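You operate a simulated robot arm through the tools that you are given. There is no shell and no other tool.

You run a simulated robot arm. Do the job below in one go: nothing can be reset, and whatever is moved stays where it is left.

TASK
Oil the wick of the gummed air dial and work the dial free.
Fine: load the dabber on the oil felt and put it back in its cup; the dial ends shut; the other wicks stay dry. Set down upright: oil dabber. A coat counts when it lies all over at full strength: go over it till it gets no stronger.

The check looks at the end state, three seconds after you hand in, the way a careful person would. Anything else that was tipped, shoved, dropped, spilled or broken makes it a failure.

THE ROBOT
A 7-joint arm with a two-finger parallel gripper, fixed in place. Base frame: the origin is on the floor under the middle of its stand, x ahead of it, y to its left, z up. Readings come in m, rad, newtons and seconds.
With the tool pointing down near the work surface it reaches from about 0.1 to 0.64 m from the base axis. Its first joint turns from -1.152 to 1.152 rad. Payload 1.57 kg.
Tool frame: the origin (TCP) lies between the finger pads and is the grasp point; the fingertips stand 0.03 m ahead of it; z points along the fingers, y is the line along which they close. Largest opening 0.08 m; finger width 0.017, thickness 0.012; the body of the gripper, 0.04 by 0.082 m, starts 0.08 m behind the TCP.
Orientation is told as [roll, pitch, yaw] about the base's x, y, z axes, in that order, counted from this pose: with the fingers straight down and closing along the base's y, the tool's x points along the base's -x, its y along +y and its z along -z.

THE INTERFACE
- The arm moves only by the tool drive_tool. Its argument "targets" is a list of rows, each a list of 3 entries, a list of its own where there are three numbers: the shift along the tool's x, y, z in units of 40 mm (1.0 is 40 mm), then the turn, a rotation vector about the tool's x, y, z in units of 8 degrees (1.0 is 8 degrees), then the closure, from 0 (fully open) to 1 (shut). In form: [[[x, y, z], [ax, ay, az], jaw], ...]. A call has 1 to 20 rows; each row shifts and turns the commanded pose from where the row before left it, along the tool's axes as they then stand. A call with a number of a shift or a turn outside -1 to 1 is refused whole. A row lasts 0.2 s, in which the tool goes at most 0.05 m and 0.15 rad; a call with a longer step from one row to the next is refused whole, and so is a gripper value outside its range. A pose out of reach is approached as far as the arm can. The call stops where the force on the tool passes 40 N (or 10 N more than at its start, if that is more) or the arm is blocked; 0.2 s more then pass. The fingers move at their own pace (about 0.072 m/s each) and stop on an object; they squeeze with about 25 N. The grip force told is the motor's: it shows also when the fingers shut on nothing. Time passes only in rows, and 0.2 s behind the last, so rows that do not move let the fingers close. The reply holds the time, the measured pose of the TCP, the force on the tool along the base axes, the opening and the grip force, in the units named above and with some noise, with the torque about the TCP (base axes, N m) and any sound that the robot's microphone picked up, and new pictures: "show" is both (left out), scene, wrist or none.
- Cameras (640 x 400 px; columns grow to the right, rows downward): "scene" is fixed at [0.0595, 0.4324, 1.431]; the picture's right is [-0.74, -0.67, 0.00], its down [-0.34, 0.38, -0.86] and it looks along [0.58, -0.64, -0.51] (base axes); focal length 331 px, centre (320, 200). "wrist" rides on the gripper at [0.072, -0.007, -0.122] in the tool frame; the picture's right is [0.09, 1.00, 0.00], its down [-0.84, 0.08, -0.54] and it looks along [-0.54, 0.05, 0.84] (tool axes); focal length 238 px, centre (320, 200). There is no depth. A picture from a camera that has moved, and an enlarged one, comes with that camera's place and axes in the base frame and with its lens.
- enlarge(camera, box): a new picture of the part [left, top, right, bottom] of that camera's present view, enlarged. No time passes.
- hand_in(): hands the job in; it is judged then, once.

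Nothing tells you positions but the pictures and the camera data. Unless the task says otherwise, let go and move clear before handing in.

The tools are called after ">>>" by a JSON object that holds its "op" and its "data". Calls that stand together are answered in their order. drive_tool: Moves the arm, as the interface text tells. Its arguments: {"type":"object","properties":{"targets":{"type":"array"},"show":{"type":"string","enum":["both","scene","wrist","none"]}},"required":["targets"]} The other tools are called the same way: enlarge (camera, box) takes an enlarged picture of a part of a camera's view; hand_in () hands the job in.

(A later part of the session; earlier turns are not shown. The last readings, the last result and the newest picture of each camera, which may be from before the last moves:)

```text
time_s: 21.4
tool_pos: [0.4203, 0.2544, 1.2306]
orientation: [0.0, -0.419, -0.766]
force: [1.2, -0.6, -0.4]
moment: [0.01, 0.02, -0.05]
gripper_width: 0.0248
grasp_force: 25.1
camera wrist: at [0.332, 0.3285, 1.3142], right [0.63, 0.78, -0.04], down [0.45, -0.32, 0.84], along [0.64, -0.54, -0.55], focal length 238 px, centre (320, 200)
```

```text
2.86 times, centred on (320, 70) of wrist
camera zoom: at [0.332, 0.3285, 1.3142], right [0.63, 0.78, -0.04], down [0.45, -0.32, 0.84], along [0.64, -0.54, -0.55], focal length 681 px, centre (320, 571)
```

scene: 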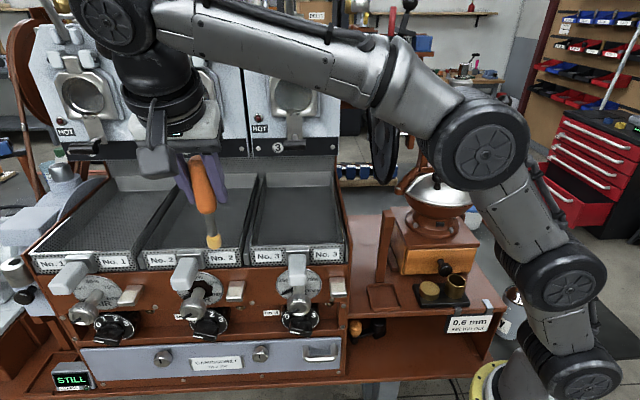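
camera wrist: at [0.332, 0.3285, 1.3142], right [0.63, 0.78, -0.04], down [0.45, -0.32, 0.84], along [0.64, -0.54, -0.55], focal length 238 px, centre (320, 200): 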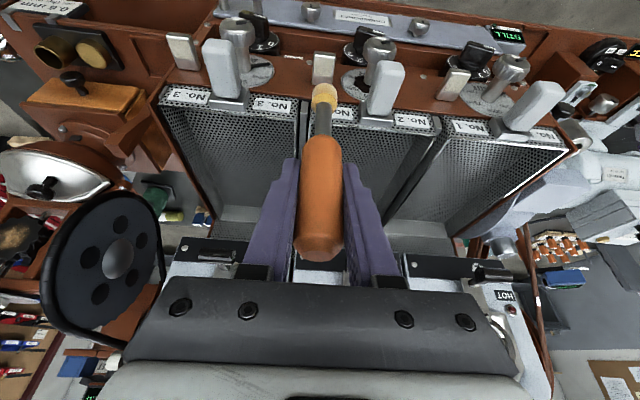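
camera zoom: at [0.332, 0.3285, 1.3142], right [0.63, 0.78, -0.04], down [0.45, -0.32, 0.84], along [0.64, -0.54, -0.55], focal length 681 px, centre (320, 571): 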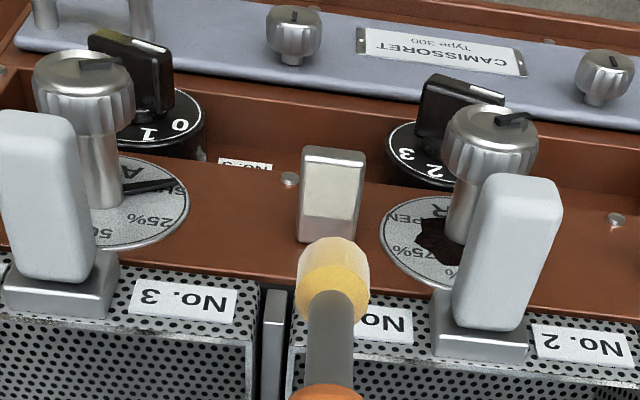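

Wick 2 lies directly below at about (0.460, 0.215, 0.987), with the loaded pad above and slightly in front of it. I'll go down to about 2 cm above the wick.

>>> {"op": "drive_tool", "data": {"targets": [[[0.0195, 0.0045, 0.8725], [0, 0, 0], 1], [[0.0195, 0.0045, 0.8725], [0, 0, 0], 1], [[0.0195, 0.0045, 0.8725], [0, 0, 0], 1], [[0.0195, 0.0045, 0.8725], [0, 0, 0], 1], [[0, 0, 0], [0, 0, 0], 1], [[0, 0, 0], [0, 0, 0], 1]]}}

>>> {"op": "enlarge", "data": {"camera": "wrist", "box": [260, 40, 400, 140]}}

>>> {"op": "enlarge", "data": {"camera": "scene", "box": [200, 230, 270, 310]}}

```text
time_s: 22.8
tool_pos: [0.4603, 0.2169, 1.1021]
orientation: [0.0, -0.418, -0.769]
force: [-0.8, 0.2, -0.6]
moment: [-0.01, -0.03, 0.0]
gripper_width: 0.0247
grasp_force: 24.8
camera wrist: at [0.3717, 0.2913, 1.1853], right [0.63, 0.78, -0.04], down [0.45, -0.32, 0.84], along [0.64, -0.54, -0.55], focal length 238 px, centre (320, 200)
```

scene: 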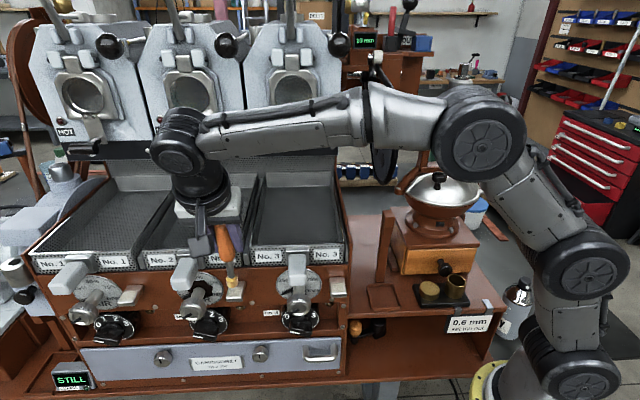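
wrist: 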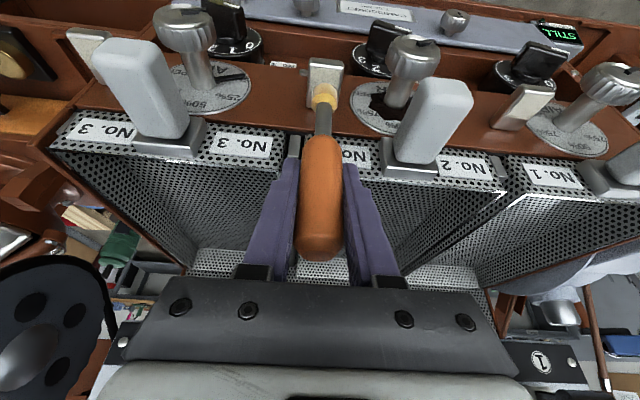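

```text
4.00 times, centred on (330, 90) of wrist
camera zoom: at [0.3717, 0.2913, 1.1853], right [0.63, 0.78, -0.04], down [0.45, -0.32, 0.84], along [0.64, -0.54, -0.55], focal length 953 px, centre (280, 640)
```

zoom: 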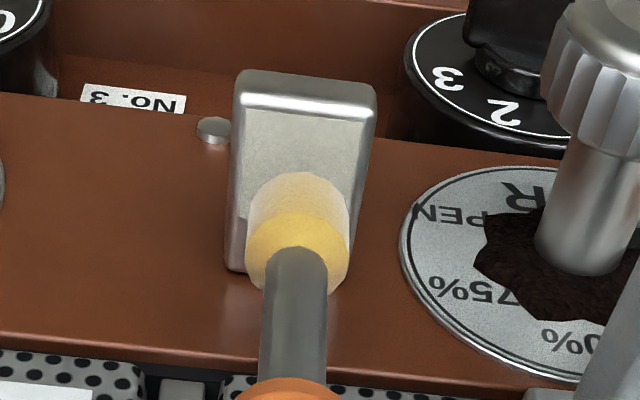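

```text
5.00 times, centred on (235, 270) of scene
camera zoom: at [0.0595, 0.4324, 1.431], right [-0.74, -0.67, 0.0], down [-0.34, 0.38, -0.86], along [0.58, -0.64, -0.51], focal length 1654 px, centre (745, -150)
```

zoom: 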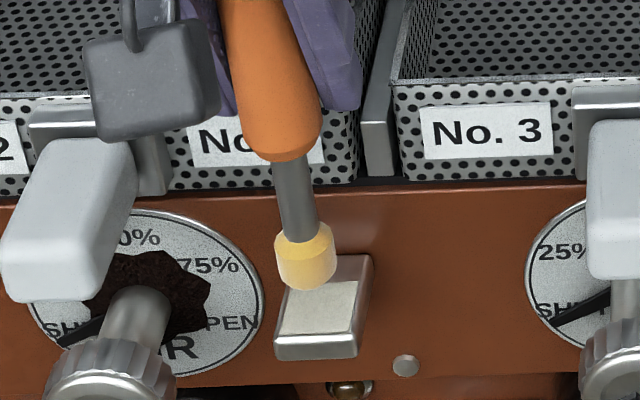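

>>> {"op": "drive_tool", "data": {"targets": [[[0.0306, 0, 0.0685], [0, 0, 0], 1], [[0.0306, 0, 0.0685], [0, 0, 0], 1], [[0.0306, 0, 0.0685], [0, 0, 0], 1], [[0.0306, 0, 0.0685], [0, 0, 0], 1], [[0, 0, 0], [0, 0, 0], 1]], "show": "none"}}

>>> {"op": "enlarge", "data": {"camera": "wrist", "box": [290, 40, 360, 110]}}

>>> {"op": "enlarge", "data": {"camera": "scene", "box": [210, 260, 260, 310]}}

```text
time_s: 24.0
tool_pos: [0.4597, 0.2164, 1.0909]
orientation: [-0.001, -0.42, -0.767]
force: [0.3, -0.3, -1.7]
moment: [0.01, -0.01, -0.01]
gripper_width: 0.0247
grasp_force: 24.9
```

```text
5.71 times, centred on (325, 75) of wrist
camera zoom: at [0.372, 0.2916, 1.1737], right [0.63, 0.78, -0.04], down [0.45, -0.32, 0.84], along [0.64, -0.54, -0.55], focal length 1362 px, centre (291, 914)
```

zoom: 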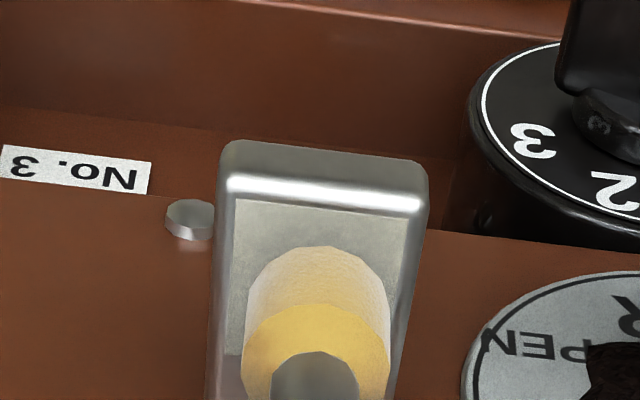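

```text
8.00 times, centred on (235, 285) of scene
camera zoom: at [0.0595, 0.4324, 1.431], right [-0.74, -0.67, 0.0], down [-0.34, 0.38, -0.86], along [0.58, -0.64, -0.51], focal length 2646 px, centre (1000, -480)
```

zoom: 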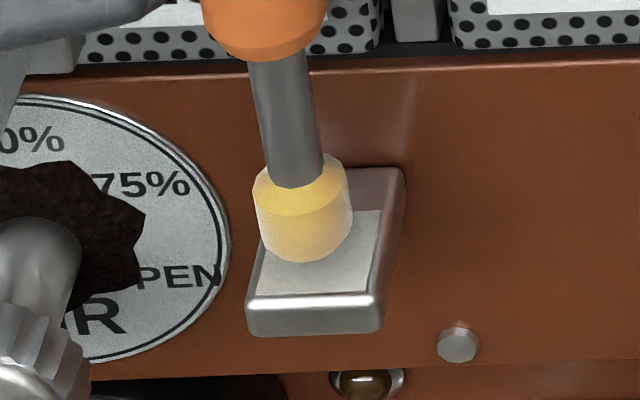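

>>> {"op": "drive_tool", "data": {"targets": [[[0.0204, 0, 0.0456], [0, 0, 0], 1], [[0.0204, 0, 0.0456], [0, 0, 0], 1], [[0.0204, 0, 0.0456], [0, 0, 0], 1], [[0, 0, 0], [0, 0, 0], 1]], "show": "none"}}

>>> {"op": "enlarge", "data": {"camera": "wrist", "box": [290, 40, 360, 110]}}

>>> {"op": "enlarge", "data": {"camera": "scene", "box": [210, 260, 260, 310]}}

```text
time_s: 25.0
tool_pos: [0.4592, 0.2168, 1.0853]
orientation: [0.001, -0.419, -0.767]
force: [0.5, -0.5, -0.5]
moment: [0.02, 0.01, -0.02]
gripper_width: 0.025
grasp_force: 25.5
```

```text
5.71 times, centred on (325, 75) of wrist
camera zoom: at [0.3714, 0.2917, 1.1678], right [0.63, 0.78, -0.04], down [0.45, -0.32, 0.84], along [0.64, -0.54, -0.55], focal length 1362 px, centre (291, 914)
```

zoom: 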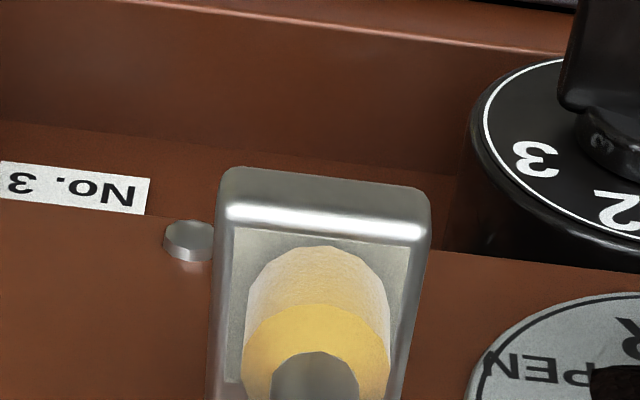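

```text
8.00 times, centred on (235, 285) of scene
camera zoom: at [0.0595, 0.4324, 1.431], right [-0.74, -0.67, 0.0], down [-0.34, 0.38, -0.86], along [0.58, -0.64, -0.51], focal length 2646 px, centre (1000, -480)
```

zoom: 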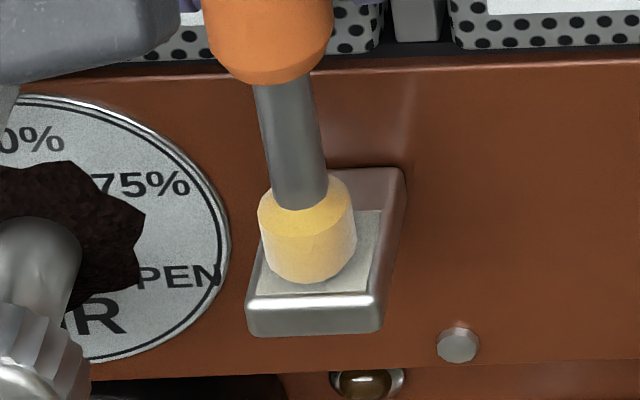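

The pad is a millimetre or two above the wick and well centred. Continuing down to contact.

>>> {"op": "drive_tool", "data": {"targets": [[[0.0153, 0, 0.0342], [0, 0, 0], 1], [[0.0153, 0, 0.0342], [0, 0, 0], 1], [[0, 0, 0], [0, 0, 0], 1]], "show": "none"}}

>>> {"op": "enlarge", "data": {"camera": "scene", "box": [210, 260, 260, 310]}}

```text
time_s: 25.8
tool_pos: [0.4597, 0.2182, 1.082]
orientation: [0.0, -0.417, -0.766]
force: [0.2, 0.4, -0.4]
moment: [0.01, 0.01, -0.02]
gripper_width: 0.0247
grasp_force: 24.9
```

```text
8.00 times, centred on (235, 285) of scene
camera zoom: at [0.0595, 0.4324, 1.431], right [-0.74, -0.67, 0.0], down [-0.34, 0.38, -0.86], along [0.58, -0.64, -0.51], focal length 2646 px, centre (1000, -480)
```

zoom: 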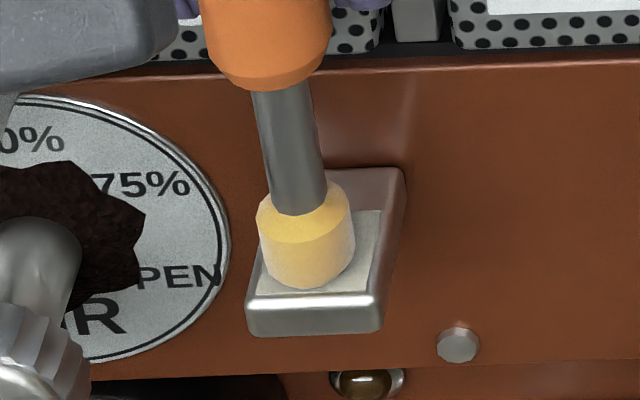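

>>> {"op": "drive_tool", "data": {"targets": [[[0.0102, 0, 0.0228], [0, 0, 0], 1], [[0.0102, 0, 0.0228], [0, 0, 0], 1], [[0, 0, 0], [0, 0, 0], 1]], "show": "none"}}

>>> {"op": "enlarge", "data": {"camera": "scene", "box": [210, 260, 260, 310]}}

>>> {"op": "enlarge", "data": {"camera": "wrist", "box": [290, 40, 360, 110]}}

```text
time_s: 26.6
tool_pos: [0.4603, 0.2176, 1.0814]
orientation: [0.002, -0.42, -0.767]
force: [-0.2, 0.7, 7.1]
moment: [0.05, 0.06, 0.04]
gripper_width: 0.0248
grasp_force: 25.0
```

```text
8.00 times, centred on (235, 285) of scene
camera zoom: at [0.0594, 0.4323, 1.4311], right [-0.74, -0.67, 0.0], down [-0.34, 0.38, -0.86], along [0.58, -0.64, -0.51], focal length 2646 px, centre (1000, -480)
```

zoom: 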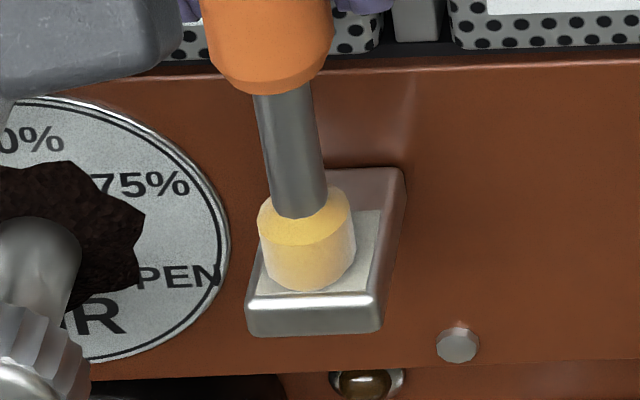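

```text
5.71 times, centred on (325, 75) of wrist
camera zoom: at [0.3719, 0.2914, 1.1644], right [0.63, 0.78, -0.03], down [0.44, -0.32, 0.84], along [0.64, -0.54, -0.55], focal length 1362 px, centre (291, 914)
```

zoom: 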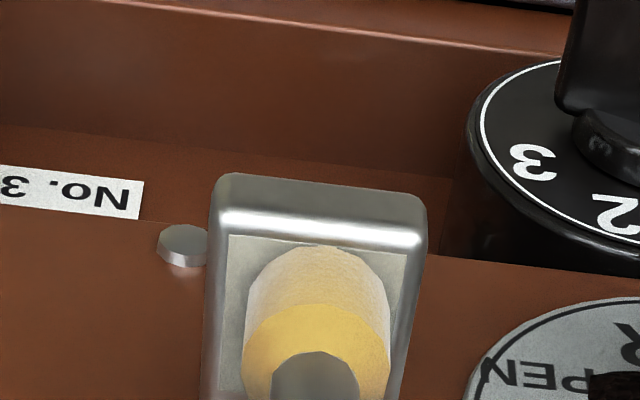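

Contact on the wick at about 7 N. I'll hold briefly, lift, and see what coat it left.

>>> {"op": "drive_tool", "data": {"targets": [[[0, 0, 0], [0, 0, 0], 1], [[0, 0, 0], [0, 0, 0], 1], [[0, 0, 0], [0, 0, 0], 1], [[0, 0, 0], [0, 0, 0], 1], [[-0.0612, 0, -0.137], [0, 0, 0], 1], [[-0.102, 0, -0.228], [0, 0, 0], 1], [[-0.204, 0, -0.456], [0, 0, 0], 1], [[0, 0, 0], [0, 0, 0], 1]], "show": "none"}}

>>> {"op": "enlarge", "data": {"camera": "scene", "box": [210, 260, 260, 310]}}

>>> {"op": "enlarge", "data": {"camera": "wrist", "box": [280, 40, 370, 130]}}

```text
time_s: 28.4
tool_pos: [0.4596, 0.2183, 1.1144]
orientation: [-0.001, -0.419, -0.767]
force: [-0.3, 0.2, 0.0]
moment: [0.03, 0.01, 0.0]
gripper_width: 0.025
grasp_force: 25.2
```

```text
8.00 times, centred on (235, 285) of scene
camera zoom: at [0.0595, 0.4324, 1.431], right [-0.74, -0.67, 0.0], down [-0.34, 0.38, -0.86], along [0.58, -0.64, -0.51], focal length 2646 px, centre (1000, -480)
```

zoom: 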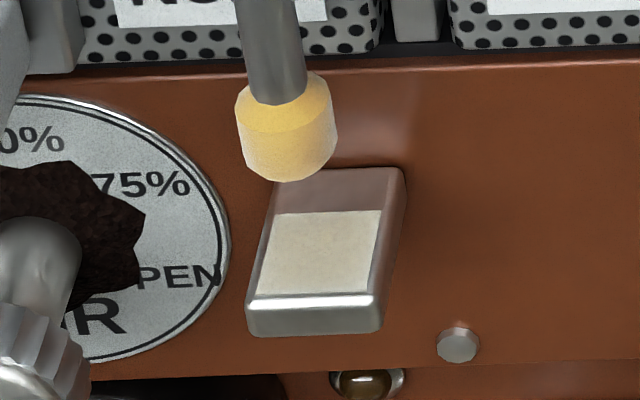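

```text
4.44 times, centred on (325, 85) of wrist
camera zoom: at [0.372, 0.2921, 1.1981], right [0.63, 0.78, -0.04], down [0.45, -0.32, 0.84], along [0.64, -0.54, -0.55], focal length 1059 px, centre (298, 711)
```

zoom: 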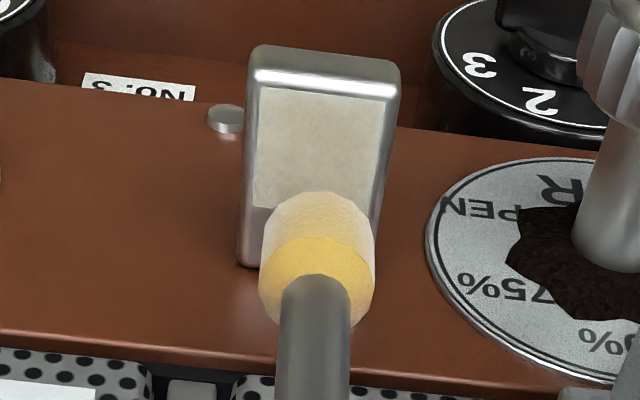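

>>> {"op": "enlarge", "data": {"camera": "scene", "box": [223, 275, 248, 300]}}

>>> {"op": "enlarge", "data": {"camera": "scene", "box": [325, 270, 350, 295]}}

>>> {"op": "enlarge", "data": {"camera": "wrist", "box": [310, 45, 350, 90]}}

```text
16.00 times, centred on (236, 288) of scene
camera zoom: at [0.0595, 0.4324, 1.431], right [-0.74, -0.67, 0.0], down [-0.34, 0.38, -0.86], along [0.58, -0.64, -0.51], focal length 5292 px, centre (1672, -1200)
```

zoom: 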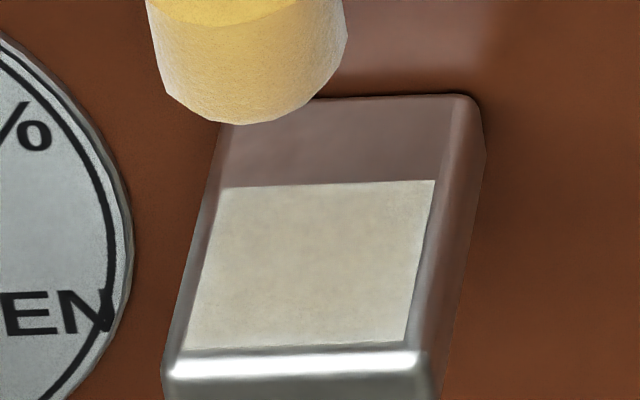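

```text
16.00 times, centred on (338, 282) of scene
camera zoom: at [0.0595, 0.4324, 1.431], right [-0.74, -0.67, 0.0], down [-0.34, 0.38, -0.86], along [0.58, -0.64, -0.51], focal length 5292 px, centre (40, -1120)
```

zoom: 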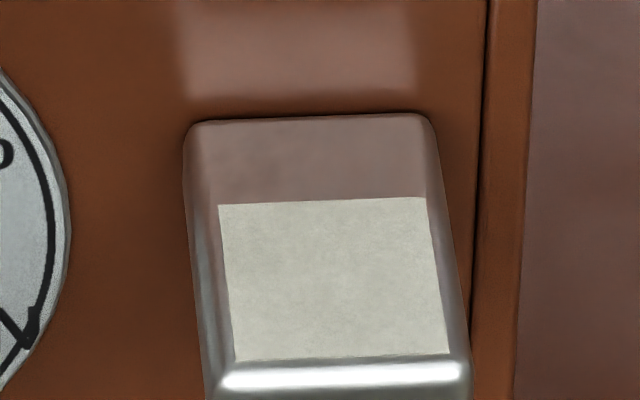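

```text
8.89 times, centred on (330, 68) of wrist
camera zoom: at [0.372, 0.2921, 1.1981], right [0.63, 0.78, -0.04], down [0.45, -0.32, 0.84], along [0.64, -0.54, -0.55], focal length 2119 px, centre (231, 1378)
```

zoom: 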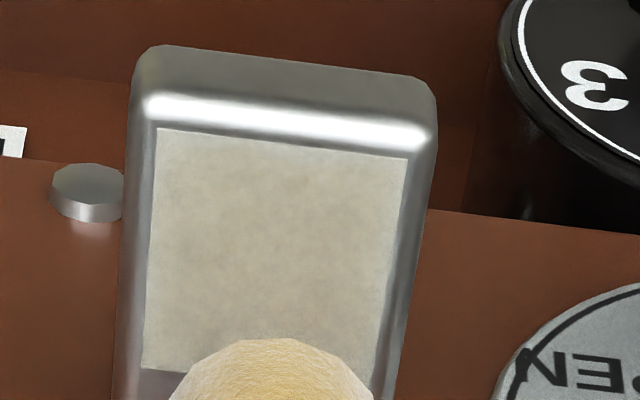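

Only a faint tint appeared, strongest at the centre, so it needs going over. I'll rub along the jaw direction with light pressure, then look again.

>>> {"op": "drive_tool", "data": {"targets": [[[0.204, 0, 0.456], [0, 0, 0], 1], [[0.102, 0, 0.228], [0, 0, 0], 1], [[0.0561, 0, 0.1255], [0, 0, 0], 1], [[0, -0.0875, 0], [0, 0, 0], 1], [[0, -0.0875, 0], [0, 0, 0], 1], [[0, -0.0375, 0], [0, 0, 0], 1], [[0, 0.0875, 0], [0, 0, 0], 1], [[0, 0.0875, 0], [0, 0, 0], 1], [[0, 0.0875, 0], [0, 0, 0], 1], [[0, 0.0875, 0], [0, 0, 0], 1], [[0, -0.0875, 0], [0, 0, 0], 1], [[0, -0.0875, 0], [0, 0, 0], 1], [[0, -0.0875, 0], [0, 0, 0], 1], [[0, -0.0875, 0], [0, 0, 0], 1], [[0, 0.0875, 0], [0, 0, 0], 1], [[0, 0.0875, 0], [0, 0, 0], 1]], "show": "none"}}

>>> {"op": "enlarge", "data": {"camera": "scene", "box": [210, 260, 260, 310]}}

>>> {"op": "enlarge", "data": {"camera": "wrist", "box": [290, 40, 360, 110]}}

```text
time_s: 31.8
tool_pos: [0.4597, 0.2159, 1.0813]
orientation: [-0.001, -0.42, -0.767]
force: [-2.6, -4.1, 12.8]
moment: [-0.28, 0.25, -0.02]
gripper_width: 0.0246
grasp_force: 25.1
```

```text
8.00 times, centred on (235, 285) of scene
camera zoom: at [0.0592, 0.4322, 1.4311], right [-0.74, -0.67, 0.0], down [-0.34, 0.38, -0.86], along [0.58, -0.64, -0.51], focal length 2646 px, centre (1000, -480)
```

zoom: 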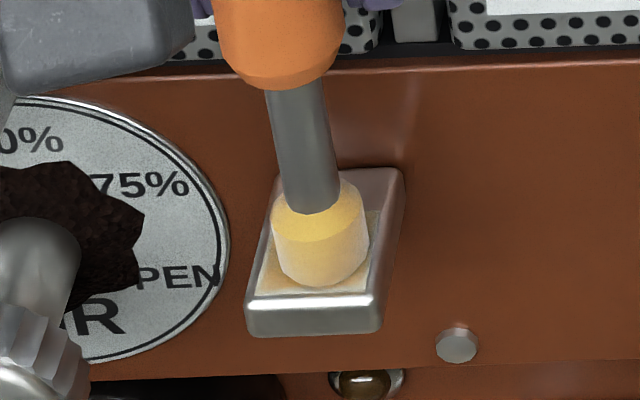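

```text
5.71 times, centred on (325, 75) of wrist
camera zoom: at [0.3717, 0.2893, 1.1642], right [0.63, 0.77, -0.04], down [0.44, -0.32, 0.84], along [0.64, -0.54, -0.55], focal length 1362 px, centre (291, 914)
```

zoom: 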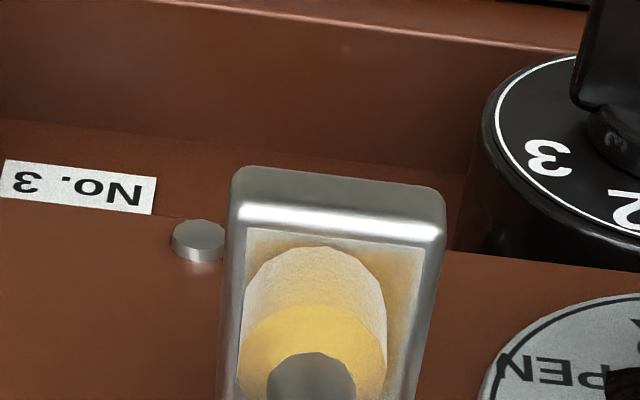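

The coat is building where I rub. I'll go over the front strip next, slightly lighter, and then inspect.

>>> {"op": "drive_tool", "data": {"targets": [[[-0.0459, 0, -0.1027], [0, 0, 0], 1], [[0.1255, 0, -0.0561], [0, 0, 0], 1], [[0.0408, 0, 0.0913], [0, 0, 0], 1], [[0, 0.0875, 0], [0, 0, 0], 1], [[0, 0.0875, 0], [0, 0, 0], 1], [[0, -0.0875, 0], [0, 0, 0], 1], [[0, -0.0875, 0], [0, 0, 0], 1], [[0, -0.0875, 0], [0, 0, 0], 1], [[0, -0.0875, 0], [0, 0, 0], 1], [[0, 0.0875, 0], [0, 0, 0], 1], [[0, 0.0875, 0], [0, 0, 0], 1], [[0, 0.0875, 0], [0, 0, 0], 1], [[0, 0.0875, 0], [0, 0, 0], 1], [[0, -0.0875, 0], [0, 0, 0], 1], [[0, -0.0875, 0], [0, 0, 0], 1]], "show": "none"}}

>>> {"op": "enlarge", "data": {"camera": "scene", "box": [210, 260, 260, 310]}}

>>> {"op": "enlarge", "data": {"camera": "wrist", "box": [290, 40, 360, 110]}}

```text
time_s: 35.0
tool_pos: [0.4548, 0.2196, 1.0818]
orientation: [-0.002, -0.419, -0.768]
force: [0.2, 0.3, 2.2]
moment: [0.05, -0.05, 0.02]
gripper_width: 0.0249
grasp_force: 24.7
```

```text
8.00 times, centred on (235, 285) of scene
camera zoom: at [0.0595, 0.4324, 1.431], right [-0.74, -0.67, 0.0], down [-0.34, 0.38, -0.86], along [0.58, -0.64, -0.51], focal length 2646 px, centre (1000, -480)
```

zoom: 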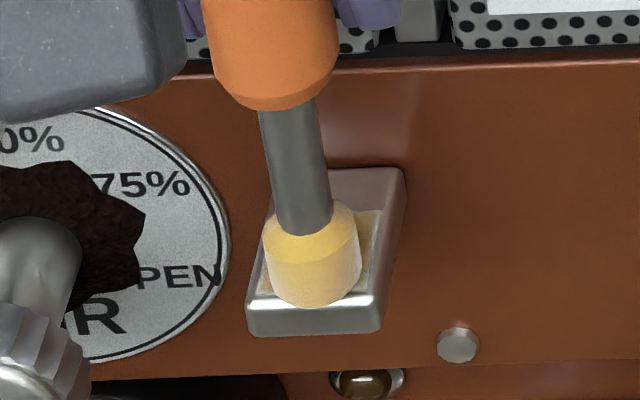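

```text
5.71 times, centred on (325, 75) of wrist
camera zoom: at [0.3674, 0.2938, 1.1643], right [0.63, 0.78, -0.04], down [0.44, -0.32, 0.84], along [0.64, -0.54, -0.55], focal length 1362 px, centre (291, 914)
```

zoom: 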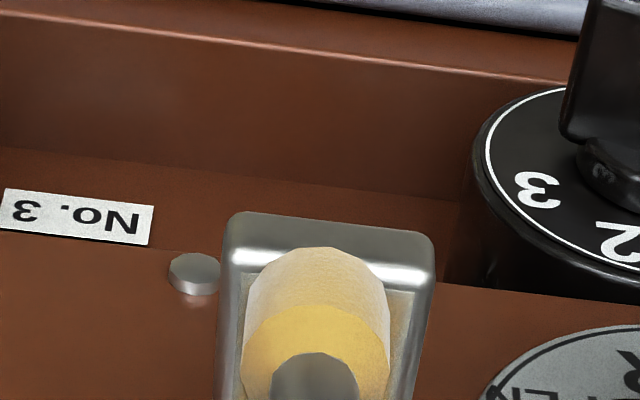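

>>> {"op": "drive_tool", "data": {"targets": [[[-0.0408, 0, -0.0913], [0, 0, 0], 1], [[-0.251, 0, 0.1123], [0, 0, 0], 1], [[0.0434, 0, 0.097], [0, 0, 0], 1], [[0, 0.0875, 0], [0, 0, 0], 1], [[0, 0.0875, 0], [0, 0, 0], 1], [[0, -0.0875, 0], [0, 0, 0], 1], [[0, -0.0875, 0], [0, 0, 0], 1], [[0, -0.0875, 0], [0, 0, 0], 1], [[0, -0.0875, 0], [0, 0, 0], 1], [[0, 0.0875, 0], [0, 0, 0], 1], [[0, 0.0875, 0], [0, 0, 0], 1], [[0, 0.0875, 0], [0, 0, 0], 1], [[0, 0.0875, 0], [0, 0, 0], 1], [[0, -0.0875, 0], [0, 0, 0], 1], [[0, -0.0875, 0], [0, 0, 0], 1]], "show": "none"}}

>>> {"op": "drive_tool", "data": {"targets": [[[-0.0612, 0, -0.137], [0, 0, 0], 1], [[-0.102, 0, -0.228], [0, 0, 0], 1], [[-0.204, 0, -0.456], [0, 0, 0], 1], [[0, 0, 0], [0, 0, 0], 1]], "show": "none"}}

>>> {"op": "enlarge", "data": {"camera": "scene", "box": [223, 270, 253, 300]}}

>>> {"op": "enlarge", "data": {"camera": "wrist", "box": [290, 40, 370, 110]}}

```text
time_s: 38.2
tool_pos: [0.4641, 0.2122, 1.0814]
orientation: [0.002, -0.419, -0.77]
force: [0.6, 2.3, 5.1]
moment: [0.18, -0.08, -0.02]
gripper_width: 0.0248
grasp_force: 25.5
```

```text
time_s: 39.2
tool_pos: [0.4644, 0.2121, 1.1164]
orientation: [0.0, -0.419, -0.766]
force: [-0.3, -0.6, -0.1]
moment: [-0.01, -0.03, 0.01]
gripper_width: 0.025
grasp_force: 24.7
```

```text
13.33 times, centred on (238, 285) of scene
camera zoom: at [0.0595, 0.4324, 1.431], right [-0.74, -0.67, 0.0], down [-0.34, 0.38, -0.86], along [0.58, -0.64, -0.51], focal length 4410 px, centre (1413, -933)
```

zoom: 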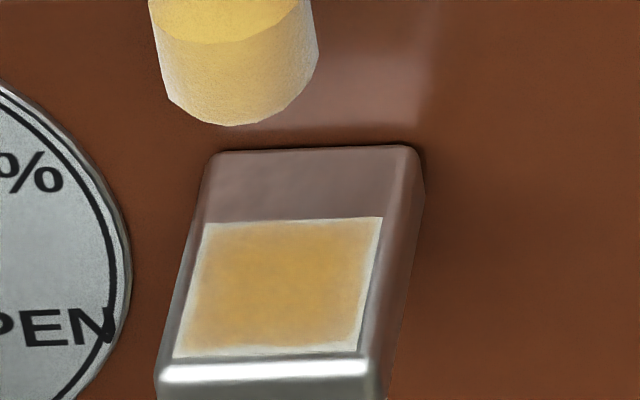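

```text
5.71 times, centred on (330, 75) of wrist
camera zoom: at [0.3764, 0.2872, 1.1993], right [0.63, 0.78, -0.04], down [0.45, -0.32, 0.84], along [0.64, -0.54, -0.55], focal length 1362 px, centre (263, 914)
```

zoom: 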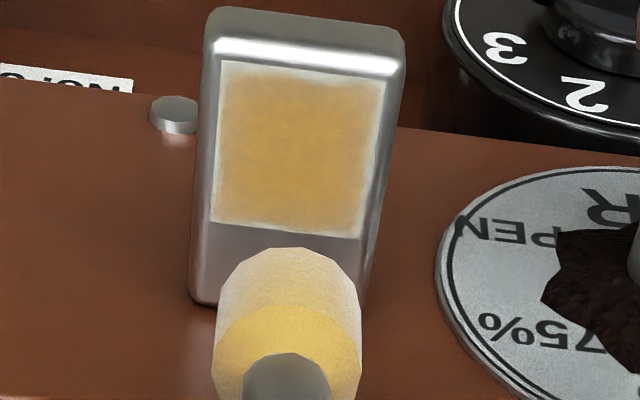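

A good amber coat is forming, with paler margins at the edges. I'll go over the whole pad in four overlapping lines that reach past the edges.

>>> {"op": "drive_tool", "data": {"targets": [[[0.0731, 0.2625, 0.3777], [0, 0, 0], 1], [[0.153, 0, 0.342], [0, 0, 0], 1], [[0.0628, 0, 0.1404], [0, 0, 0], 1], [[0, -0.1, 0], [0, 0, 0], 1], [[0, -0.1, 0], [0, 0, 0], 1], [[0, -0.1, 0], [0, 0, 0], 1], [[0, -0.1, 0], [0, 0, 0], 1], [[0, -0.1, 0], [0, 0, 0], 1], [[0.1063, 0, -0.1298], [0, 0, 0], 1], [[0.0306, 0, 0.0685], [0, 0, 0], 1], [[0, 0.1, 0], [0, 0, 0], 1], [[0, 0.1, 0], [0, 0, 0], 1], [[0, 0.1, 0], [0, 0, 0], 1], [[0, 0.1, 0], [0, 0, 0], 1], [[0, 0.1, 0], [0, 0, 0], 1], [[0.1063, 0, -0.1298], [0, 0, 0], 1], [[0.0306, 0, 0.0685], [0, 0, 0], 1], [[0, -0.1, 0], [0, 0, 0], 1], [[0, -0.1, 0], [0, 0, 0], 1], [[0, -0.1, 0], [0, 0, 0], 1]], "show": "none"}}

>>> {"op": "enlarge", "data": {"camera": "scene", "box": [210, 260, 260, 310]}}

>>> {"op": "enlarge", "data": {"camera": "wrist", "box": [280, 40, 380, 170]}}

```text
time_s: 40.5
tool_pos: [0.4713, 0.2127, 1.0899]
orientation: [0.033, -0.427, -0.775]
force: [0.5, 0.6, 2.1]
moment: [-0.05, 0.02, -0.04]
gripper_width: 0.0249
grasp_force: 24.9
stopped in row 6: the force on the tool passed its limit at 41 N (the readings are from after the stop); the commanded pose is now the measured one
```

```text
8.00 times, centred on (235, 285) of scene
camera zoom: at [0.0595, 0.4324, 1.431], right [-0.74, -0.67, 0.0], down [-0.34, 0.38, -0.86], along [0.58, -0.64, -0.51], focal length 2646 px, centre (1000, -480)
```

zoom: 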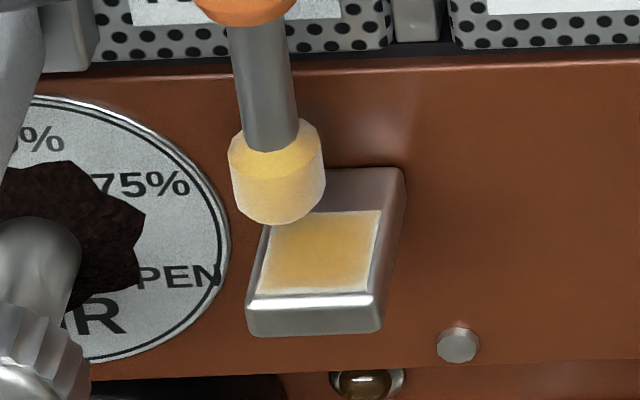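

```text
3.08 times, centred on (330, 105) of wrist
camera zoom: at [0.3809, 0.286, 1.1723], right [0.63, 0.78, -0.01], down [0.43, -0.33, 0.84], along [0.65, -0.53, -0.54], focal length 733 px, centre (289, 492)
```

zoom: 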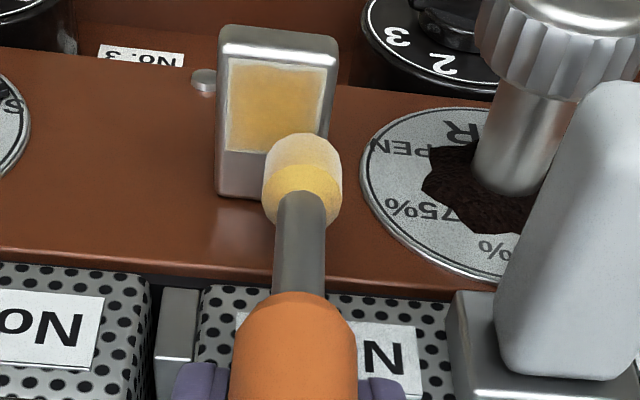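

The stroke was stopped by a force of 41 N at the back line, and the tool has sprung back a few millimetres. I need to see what it touched before going on.

>>> {"op": "enlarge", "data": {"camera": "wrist", "box": [200, 20, 440, 280]}}

>>> {"op": "enlarge", "data": {"camera": "scene", "box": [170, 190, 300, 310]}}

```text
1.54 times, centred on (320, 150) of wrist
camera zoom: at [0.3809, 0.286, 1.1723], right [0.63, 0.78, -0.01], down [0.43, -0.33, 0.84], along [0.65, -0.53, -0.54], focal length 367 px, centre (320, 277)
```

zoom: 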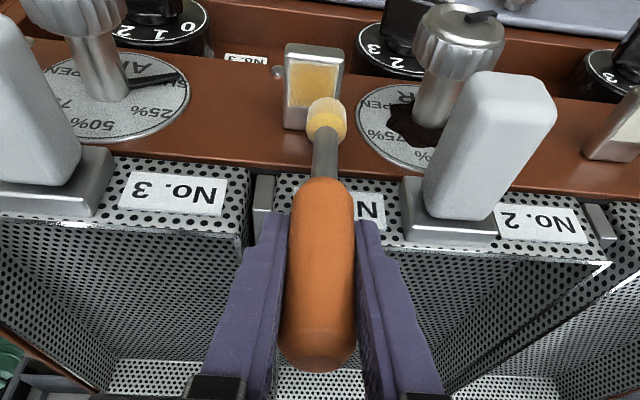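

```text
3.33 times, centred on (235, 250) of scene
camera zoom: at [0.0595, 0.4324, 1.431], right [-0.74, -0.67, 0.0], down [-0.34, 0.38, -0.86], along [0.58, -0.64, -0.51], focal length 1102 px, centre (603, 33)
```

zoom: 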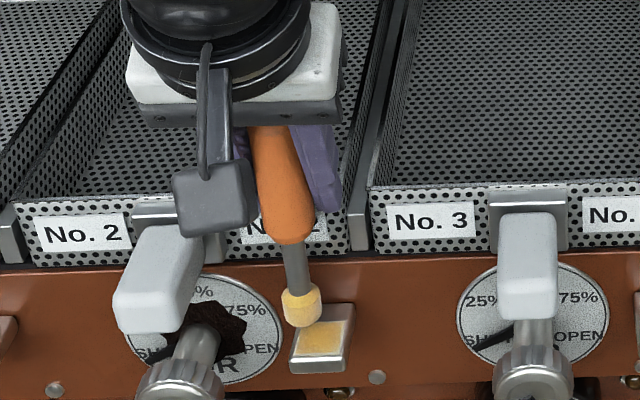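

The left finger caught the grey divider post between trays 2 and 3 when the line ran too far back. I'll lift, restore the tool's orientation, and check that the dabber still sits straight and the divider is unmoved.

>>> {"op": "drive_tool", "data": {"targets": [[[-0.204, 0, -0.456], [0, 0, 0], 1], [[-0.102, 0, -0.228], [0, 0, 0], 1], [[0.114, 0, -0.051], [0.216, 0.057, -0.046], 1], [[0.114, 0, -0.051], [0, 0, 0], 1], [[0, 0, 0], [0, 0, 0], 1]]}}

>>> {"op": "enlarge", "data": {"camera": "scene", "box": [170, 190, 300, 310]}}

>>> {"op": "enlarge", "data": {"camera": "wrist", "box": [200, 20, 440, 280]}}

```text
time_s: 41.7
tool_pos: [0.4635, 0.2203, 1.1189]
orientation: [-0.003, -0.418, -0.768]
force: [1.2, 0.1, -0.8]
moment: [-0.06, 0.01, -0.02]
gripper_width: 0.0248
grasp_force: 24.8
camera wrist: at [0.3758, 0.2943, 1.2029], right [0.63, 0.77, -0.04], down [0.45, -0.32, 0.84], along [0.63, -0.55, -0.55], focal length 238 px, centre (320, 200)
```

scene: 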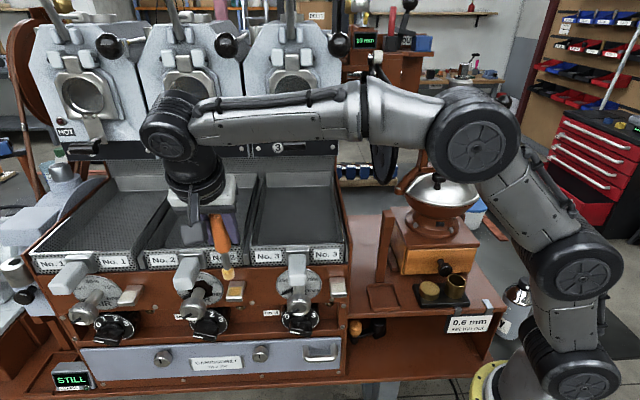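
wrist: 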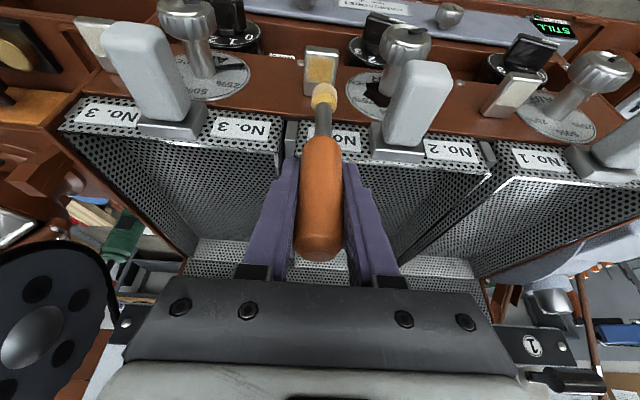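

```text
3.33 times, centred on (235, 250) of scene
camera zoom: at [0.0595, 0.4324, 1.431], right [-0.74, -0.67, 0.0], down [-0.34, 0.38, -0.86], along [0.58, -0.64, -0.51], focal length 1102 px, centre (603, 33)
```

zoom: 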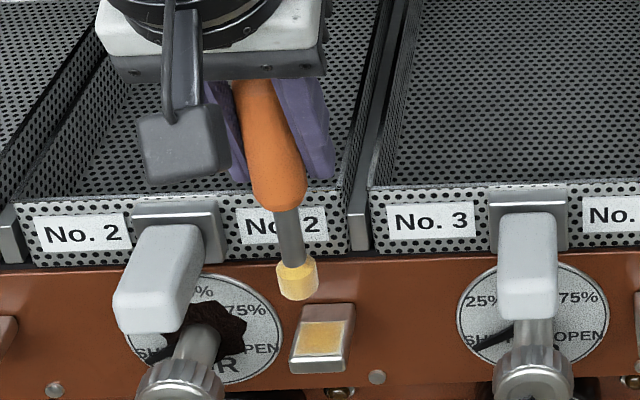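

```text
1.54 times, centred on (320, 150) of wrist
camera zoom: at [0.3758, 0.2943, 1.2029], right [0.63, 0.77, -0.04], down [0.45, -0.32, 0.84], along [0.63, -0.55, -0.55], focal length 367 px, centre (320, 277)
```

zoom: 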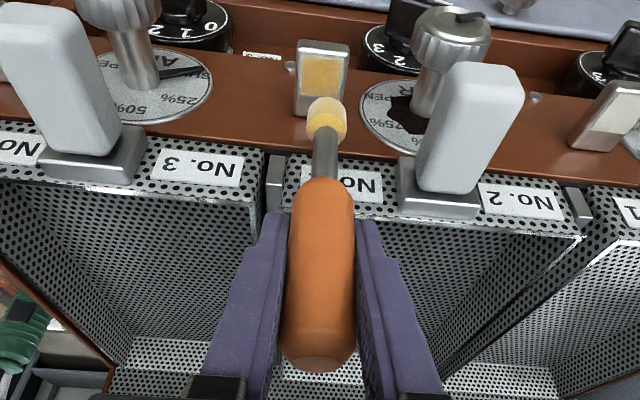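

The dabber is still straight in the grip, the divider is unmoved, and the coat is intact. I'll come back down over the pad centre, keeping strokes further forward so the fingers pass in front of the divider.

>>> {"op": "drive_tool", "data": {"targets": [[[0.204, -0.1375, 0.456], [0, 0, 0], 1], [[0.102, 0, 0.228], [0, 0, 0], 1], [[0.051, 0, 0.114], [0, 0, 0], 1], [[0.0102, 0, 0.0228], [0, 0, 0], 1], [[0, 0, 0], [0, 0, 0], 1]], "show": "none"}}

>>> {"op": "enlarge", "data": {"camera": "wrist", "box": [260, 40, 390, 240]}}

```text
time_s: 42.9
tool_pos: [0.4606, 0.2147, 1.0836]
orientation: [-0.001, -0.419, -0.768]
force: [-0.2, -0.1, -0.6]
moment: [0.0, 0.01, -0.03]
gripper_width: 0.0252
grasp_force: 25.0
```

```text
2.00 times, centred on (325, 140) of wrist
camera zoom: at [0.3717, 0.2907, 1.1666], right [0.63, 0.77, -0.04], down [0.45, -0.32, 0.84], along [0.63, -0.55, -0.55], focal length 477 px, centre (310, 320)
```

zoom: 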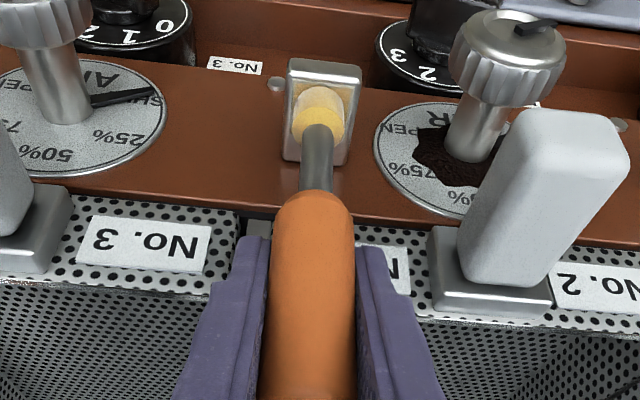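

>>> {"op": "drive_tool", "data": {"targets": [[[0.0102, 0, 0.0228], [0, 0, 0], 1], [[0.0102, 0, 0.0228], [0, 0, 0], 1], [[0.0051, 0, 0.0114], [0, 0, 0], 1], [[0, 0, 0], [0, 0, 0], 1]], "show": "none"}}

```text
time_s: 43.9
tool_pos: [0.4581, 0.2145, 1.0821]
orientation: [-0.002, -0.421, -0.768]
force: [-0.3, 0.5, -0.3]
moment: [-0.02, -0.01, 0.0]
gripper_width: 0.0249
grasp_force: 25.3
```

>>> {"op": "drive_tool", "data": {"targets": [[[0.0102, 0, 0.0228], [0, 0, 0], 1], [[0, 0, 0], [0, 0, 0], 1]], "show": "none"}}

>>> {"op": "enlarge", "data": {"camera": "scene", "box": [210, 260, 260, 310]}}

>>> {"op": "enlarge", "data": {"camera": "wrist", "box": [290, 40, 360, 110]}}

```text
time_s: 44.5
tool_pos: [0.4593, 0.2166, 1.0812]
orientation: [-0.001, -0.421, -0.766]
force: [-0.6, -0.9, 4.3]
moment: [-0.07, 0.08, 0.01]
gripper_width: 0.0252
grasp_force: 25.0
```

```text
8.00 times, centred on (235, 285) of scene
camera zoom: at [0.0594, 0.4323, 1.4311], right [-0.74, -0.67, 0.0], down [-0.34, 0.38, -0.86], along [0.58, -0.64, -0.51], focal length 2646 px, centre (1000, -480)
```

zoom: 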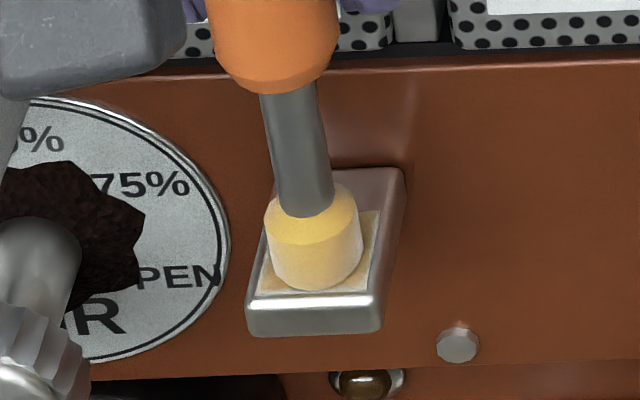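

```text
5.71 times, centred on (325, 75) of wrist
camera zoom: at [0.3717, 0.2909, 1.1642], right [0.63, 0.77, -0.04], down [0.45, -0.32, 0.84], along [0.64, -0.55, -0.55], focal length 1362 px, centre (291, 914)
```

zoom: 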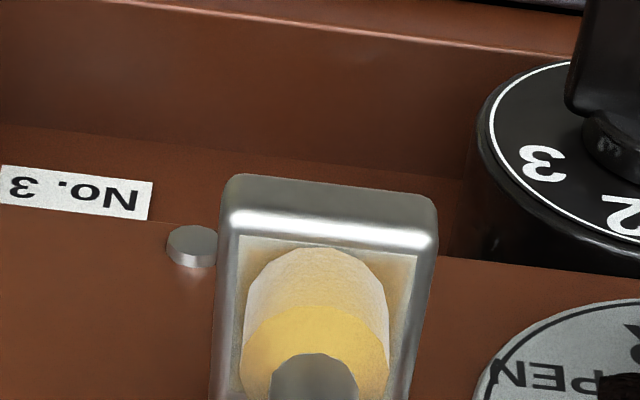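

Light contact (about 4 N), well centred. Stroking the middle line wider now, out past both side edges.

>>> {"op": "drive_tool", "data": {"targets": [[[0, 0.125, 0], [0, 0, 0], 1], [[0, 0.125, 0], [0, 0, 0], 1], [[0, -0.125, 0], [0, 0, 0], 1], [[0, -0.125, 0], [0, 0, 0], 1], [[0, -0.125, 0], [0, 0, 0], 1], [[0, -0.125, 0], [0, 0, 0], 1], [[0, 0.125, 0], [0, 0, 0], 1], [[0, 0.125, 0], [0, 0, 0], 1], [[0, 0.125, 0], [0, 0, 0], 1], [[0, 0.125, 0], [0, 0, 0], 1], [[0, -0.125, 0], [0, 0, 0], 1], [[0, -0.125, 0], [0, 0, 0], 1]], "show": "none"}}

>>> {"op": "enlarge", "data": {"camera": "scene", "box": [210, 260, 260, 310]}}

```text
time_s: 47.1
tool_pos: [0.4599, 0.2159, 1.0805]
orientation: [0.004, -0.418, -0.769]
force: [2.0, 3.9, 13.0]
moment: [0.41, -0.17, -0.03]
gripper_width: 0.0249
grasp_force: 25.3
```

```text
8.00 times, centred on (235, 285) of scene
camera zoom: at [0.0594, 0.4324, 1.431], right [-0.74, -0.67, 0.0], down [-0.34, 0.38, -0.86], along [0.58, -0.64, -0.51], focal length 2646 px, centre (1000, -480)
```

zoom: 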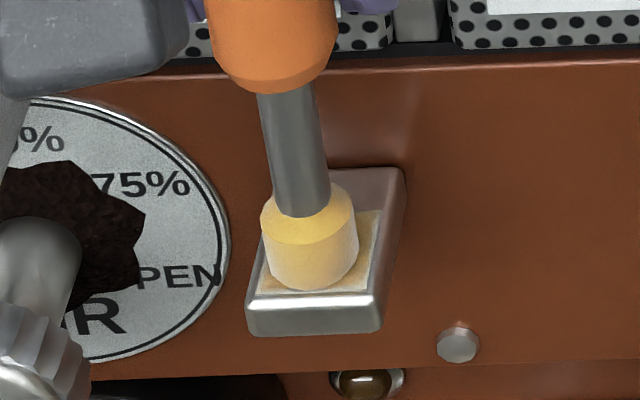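

>>> {"op": "drive_tool", "data": {"targets": [[[0.1126, 0, -0.1463], [0, 0, 0], 1], [[0.0306, 0, 0.0685], [0, 0, 0], 1], [[0, 0.125, 0], [0, 0, 0], 1], [[0, 0.125, 0], [0, 0, 0], 1], [[0, -0.125, 0], [0, 0, 0], 1], [[0, -0.125, 0], [0, 0, 0], 1], [[0, -0.125, 0], [0, 0, 0], 1], [[0, -0.125, 0], [0, 0, 0], 1], [[0, 0.125, 0], [0, 0, 0], 1], [[0, 0.125, 0], [0, 0, 0], 1], [[0, 0.125, 0], [0, 0, 0], 1], [[0, 0.125, 0], [0, 0, 0], 1], [[0, -0.125, 0], [0, 0, 0], 1], [[0, -0.125, 0], [0, 0, 0], 1]], "show": "none"}}

>>> {"op": "enlarge", "data": {"camera": "scene", "box": [210, 260, 260, 310]}}

>>> {"op": "enlarge", "data": {"camera": "wrist", "box": [290, 40, 360, 110]}}

```text
time_s: 50.1
tool_pos: [0.4538, 0.2203, 1.0811]
orientation: [0.001, -0.419, -0.767]
force: [1.5, 1.7, 7.3]
moment: [0.25, -0.09, 0.03]
gripper_width: 0.025
grasp_force: 25.5
```

```text
8.00 times, centred on (235, 285) of scene
camera zoom: at [0.0594, 0.4324, 1.431], right [-0.74, -0.67, 0.0], down [-0.34, 0.38, -0.86], along [0.58, -0.64, -0.51], focal length 2646 px, centre (1000, -480)
```

zoom: 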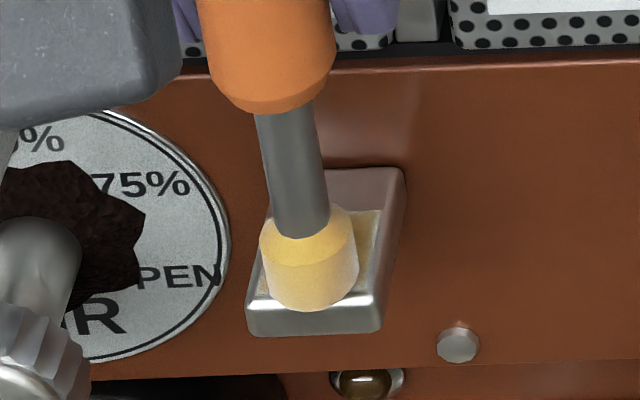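

```text
5.71 times, centred on (325, 75) of wrist
camera zoom: at [0.3671, 0.2948, 1.1639], right [0.63, 0.77, -0.04], down [0.45, -0.32, 0.84], along [0.64, -0.54, -0.55], focal length 1362 px, centre (291, 914)
```

zoom: 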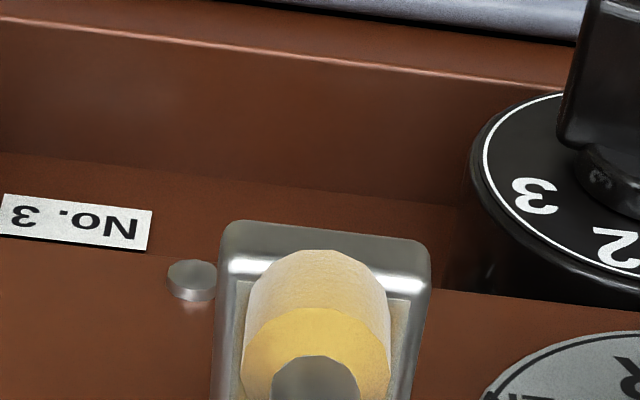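

Front line done. Now the back line, kept just forward of where the finger caught.

>>> {"op": "drive_tool", "data": {"targets": [[[-0.0408, 0, -0.0913], [0, 0, 0], 1], [[-0.2396, 0, 0.1072], [0, 0, 0], 1], [[0.0408, 0, 0.0913], [0, 0, 0], 1], [[0, 0.125, 0], [0, 0, 0], 1], [[0, 0.125, 0], [0, 0, 0], 1], [[0, -0.125, 0], [0, 0, 0], 1], [[0, -0.125, 0], [0, 0, 0], 1], [[0, -0.125, 0], [0, 0, 0], 1], [[0, -0.125, 0], [0, 0, 0], 1], [[0, 0.125, 0], [0, 0, 0], 1], [[0, 0.125, 0], [0, 0, 0], 1], [[0, 0.125, 0], [0, 0, 0], 1], [[0, 0.125, 0], [0, 0, 0], 1], [[0, -0.125, 0], [0, 0, 0], 1], [[0, -0.125, 0], [0, 0, 0], 1]], "show": "none"}}

>>> {"op": "drive_tool", "data": {"targets": [[[-0.0612, 0, -0.137], [0, 0, 0], 1], [[-0.102, 0, -0.228], [0, 0, 0], 1], [[-0.204, 0, -0.456], [0, 0, 0], 1], [[0, 0, 0], [0, 0, 0], 1]], "show": "none"}}

>>> {"op": "enlarge", "data": {"camera": "scene", "box": [223, 270, 253, 300]}}

>>> {"op": "enlarge", "data": {"camera": "wrist", "box": [290, 40, 370, 110]}}

```text
time_s: 53.3
tool_pos: [0.4629, 0.214, 1.0803]
orientation: [0.0, -0.419, -0.768]
force: [0.6, 2.1, 4.3]
moment: [0.17, -0.1, -0.02]
gripper_width: 0.0249
grasp_force: 24.7
```

```text
time_s: 54.3
tool_pos: [0.4618, 0.2141, 1.1169]
orientation: [-0.003, -0.419, -0.767]
force: [-0.5, -0.1, -1.0]
moment: [-0.02, 0.0, 0.03]
gripper_width: 0.0249
grasp_force: 25.0
```

```text
13.33 times, centred on (238, 285) of scene
camera zoom: at [0.0595, 0.4324, 1.431], right [-0.74, -0.67, 0.0], down [-0.34, 0.38, -0.86], along [0.58, -0.64, -0.51], focal length 4410 px, centre (1413, -933)
```

zoom: 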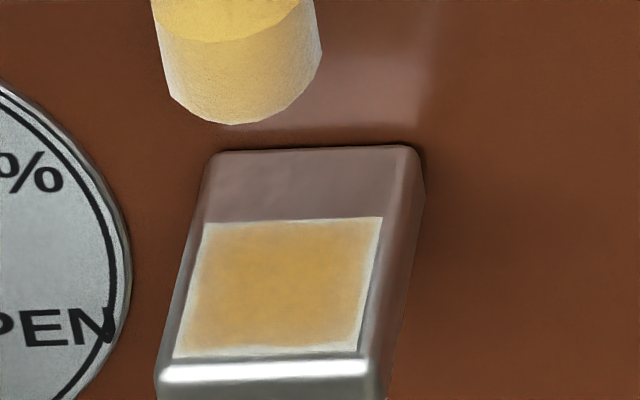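

```text
5.71 times, centred on (330, 75) of wrist
camera zoom: at [0.3749, 0.2881, 1.2006], right [0.63, 0.77, -0.04], down [0.45, -0.32, 0.84], along [0.63, -0.55, -0.55], focal length 1362 px, centre (263, 914)
```

zoom: 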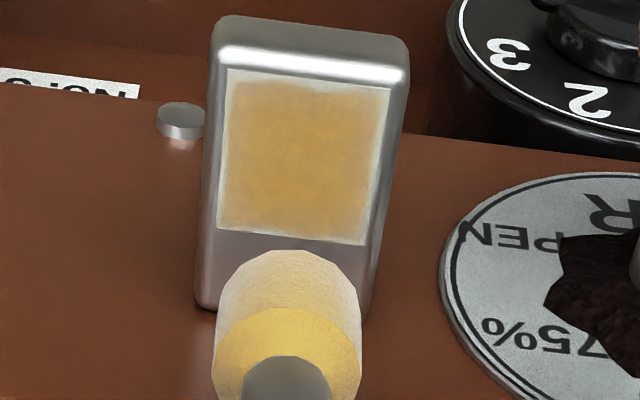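

>>> {"op": "enlarge", "data": {"camera": "wrist", "box": [312, 48, 348, 84]}}

>>> {"op": "enlarge", "data": {"camera": "scene", "box": [225, 280, 245, 300]}}

```text
11.11 times, centred on (330, 66) of wrist
camera zoom: at [0.3749, 0.2881, 1.2006], right [0.63, 0.77, -0.04], down [0.45, -0.32, 0.84], along [0.63, -0.55, -0.55], focal length 2648 px, centre (209, 1689)
```

zoom: 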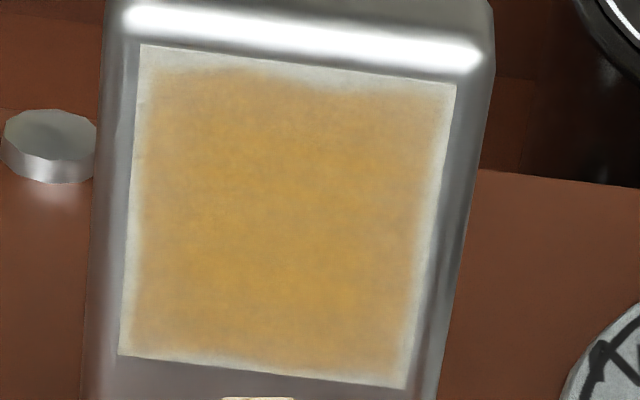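

```text
16.00 times, centred on (235, 290) of scene
camera zoom: at [0.0595, 0.4324, 1.431], right [-0.74, -0.67, 0.0], down [-0.34, 0.38, -0.86], along [0.58, -0.64, -0.51], focal length 5292 px, centre (1680, -1240)
```

zoom: 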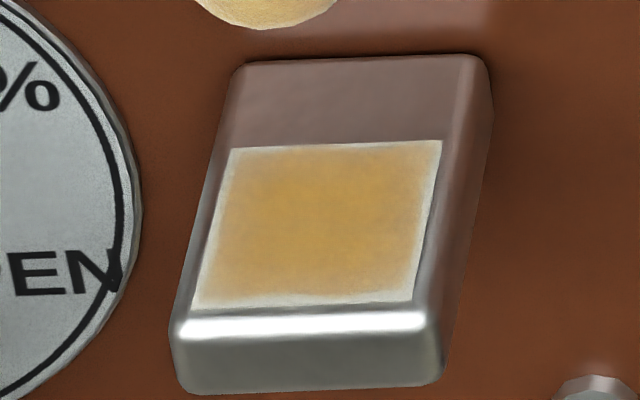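

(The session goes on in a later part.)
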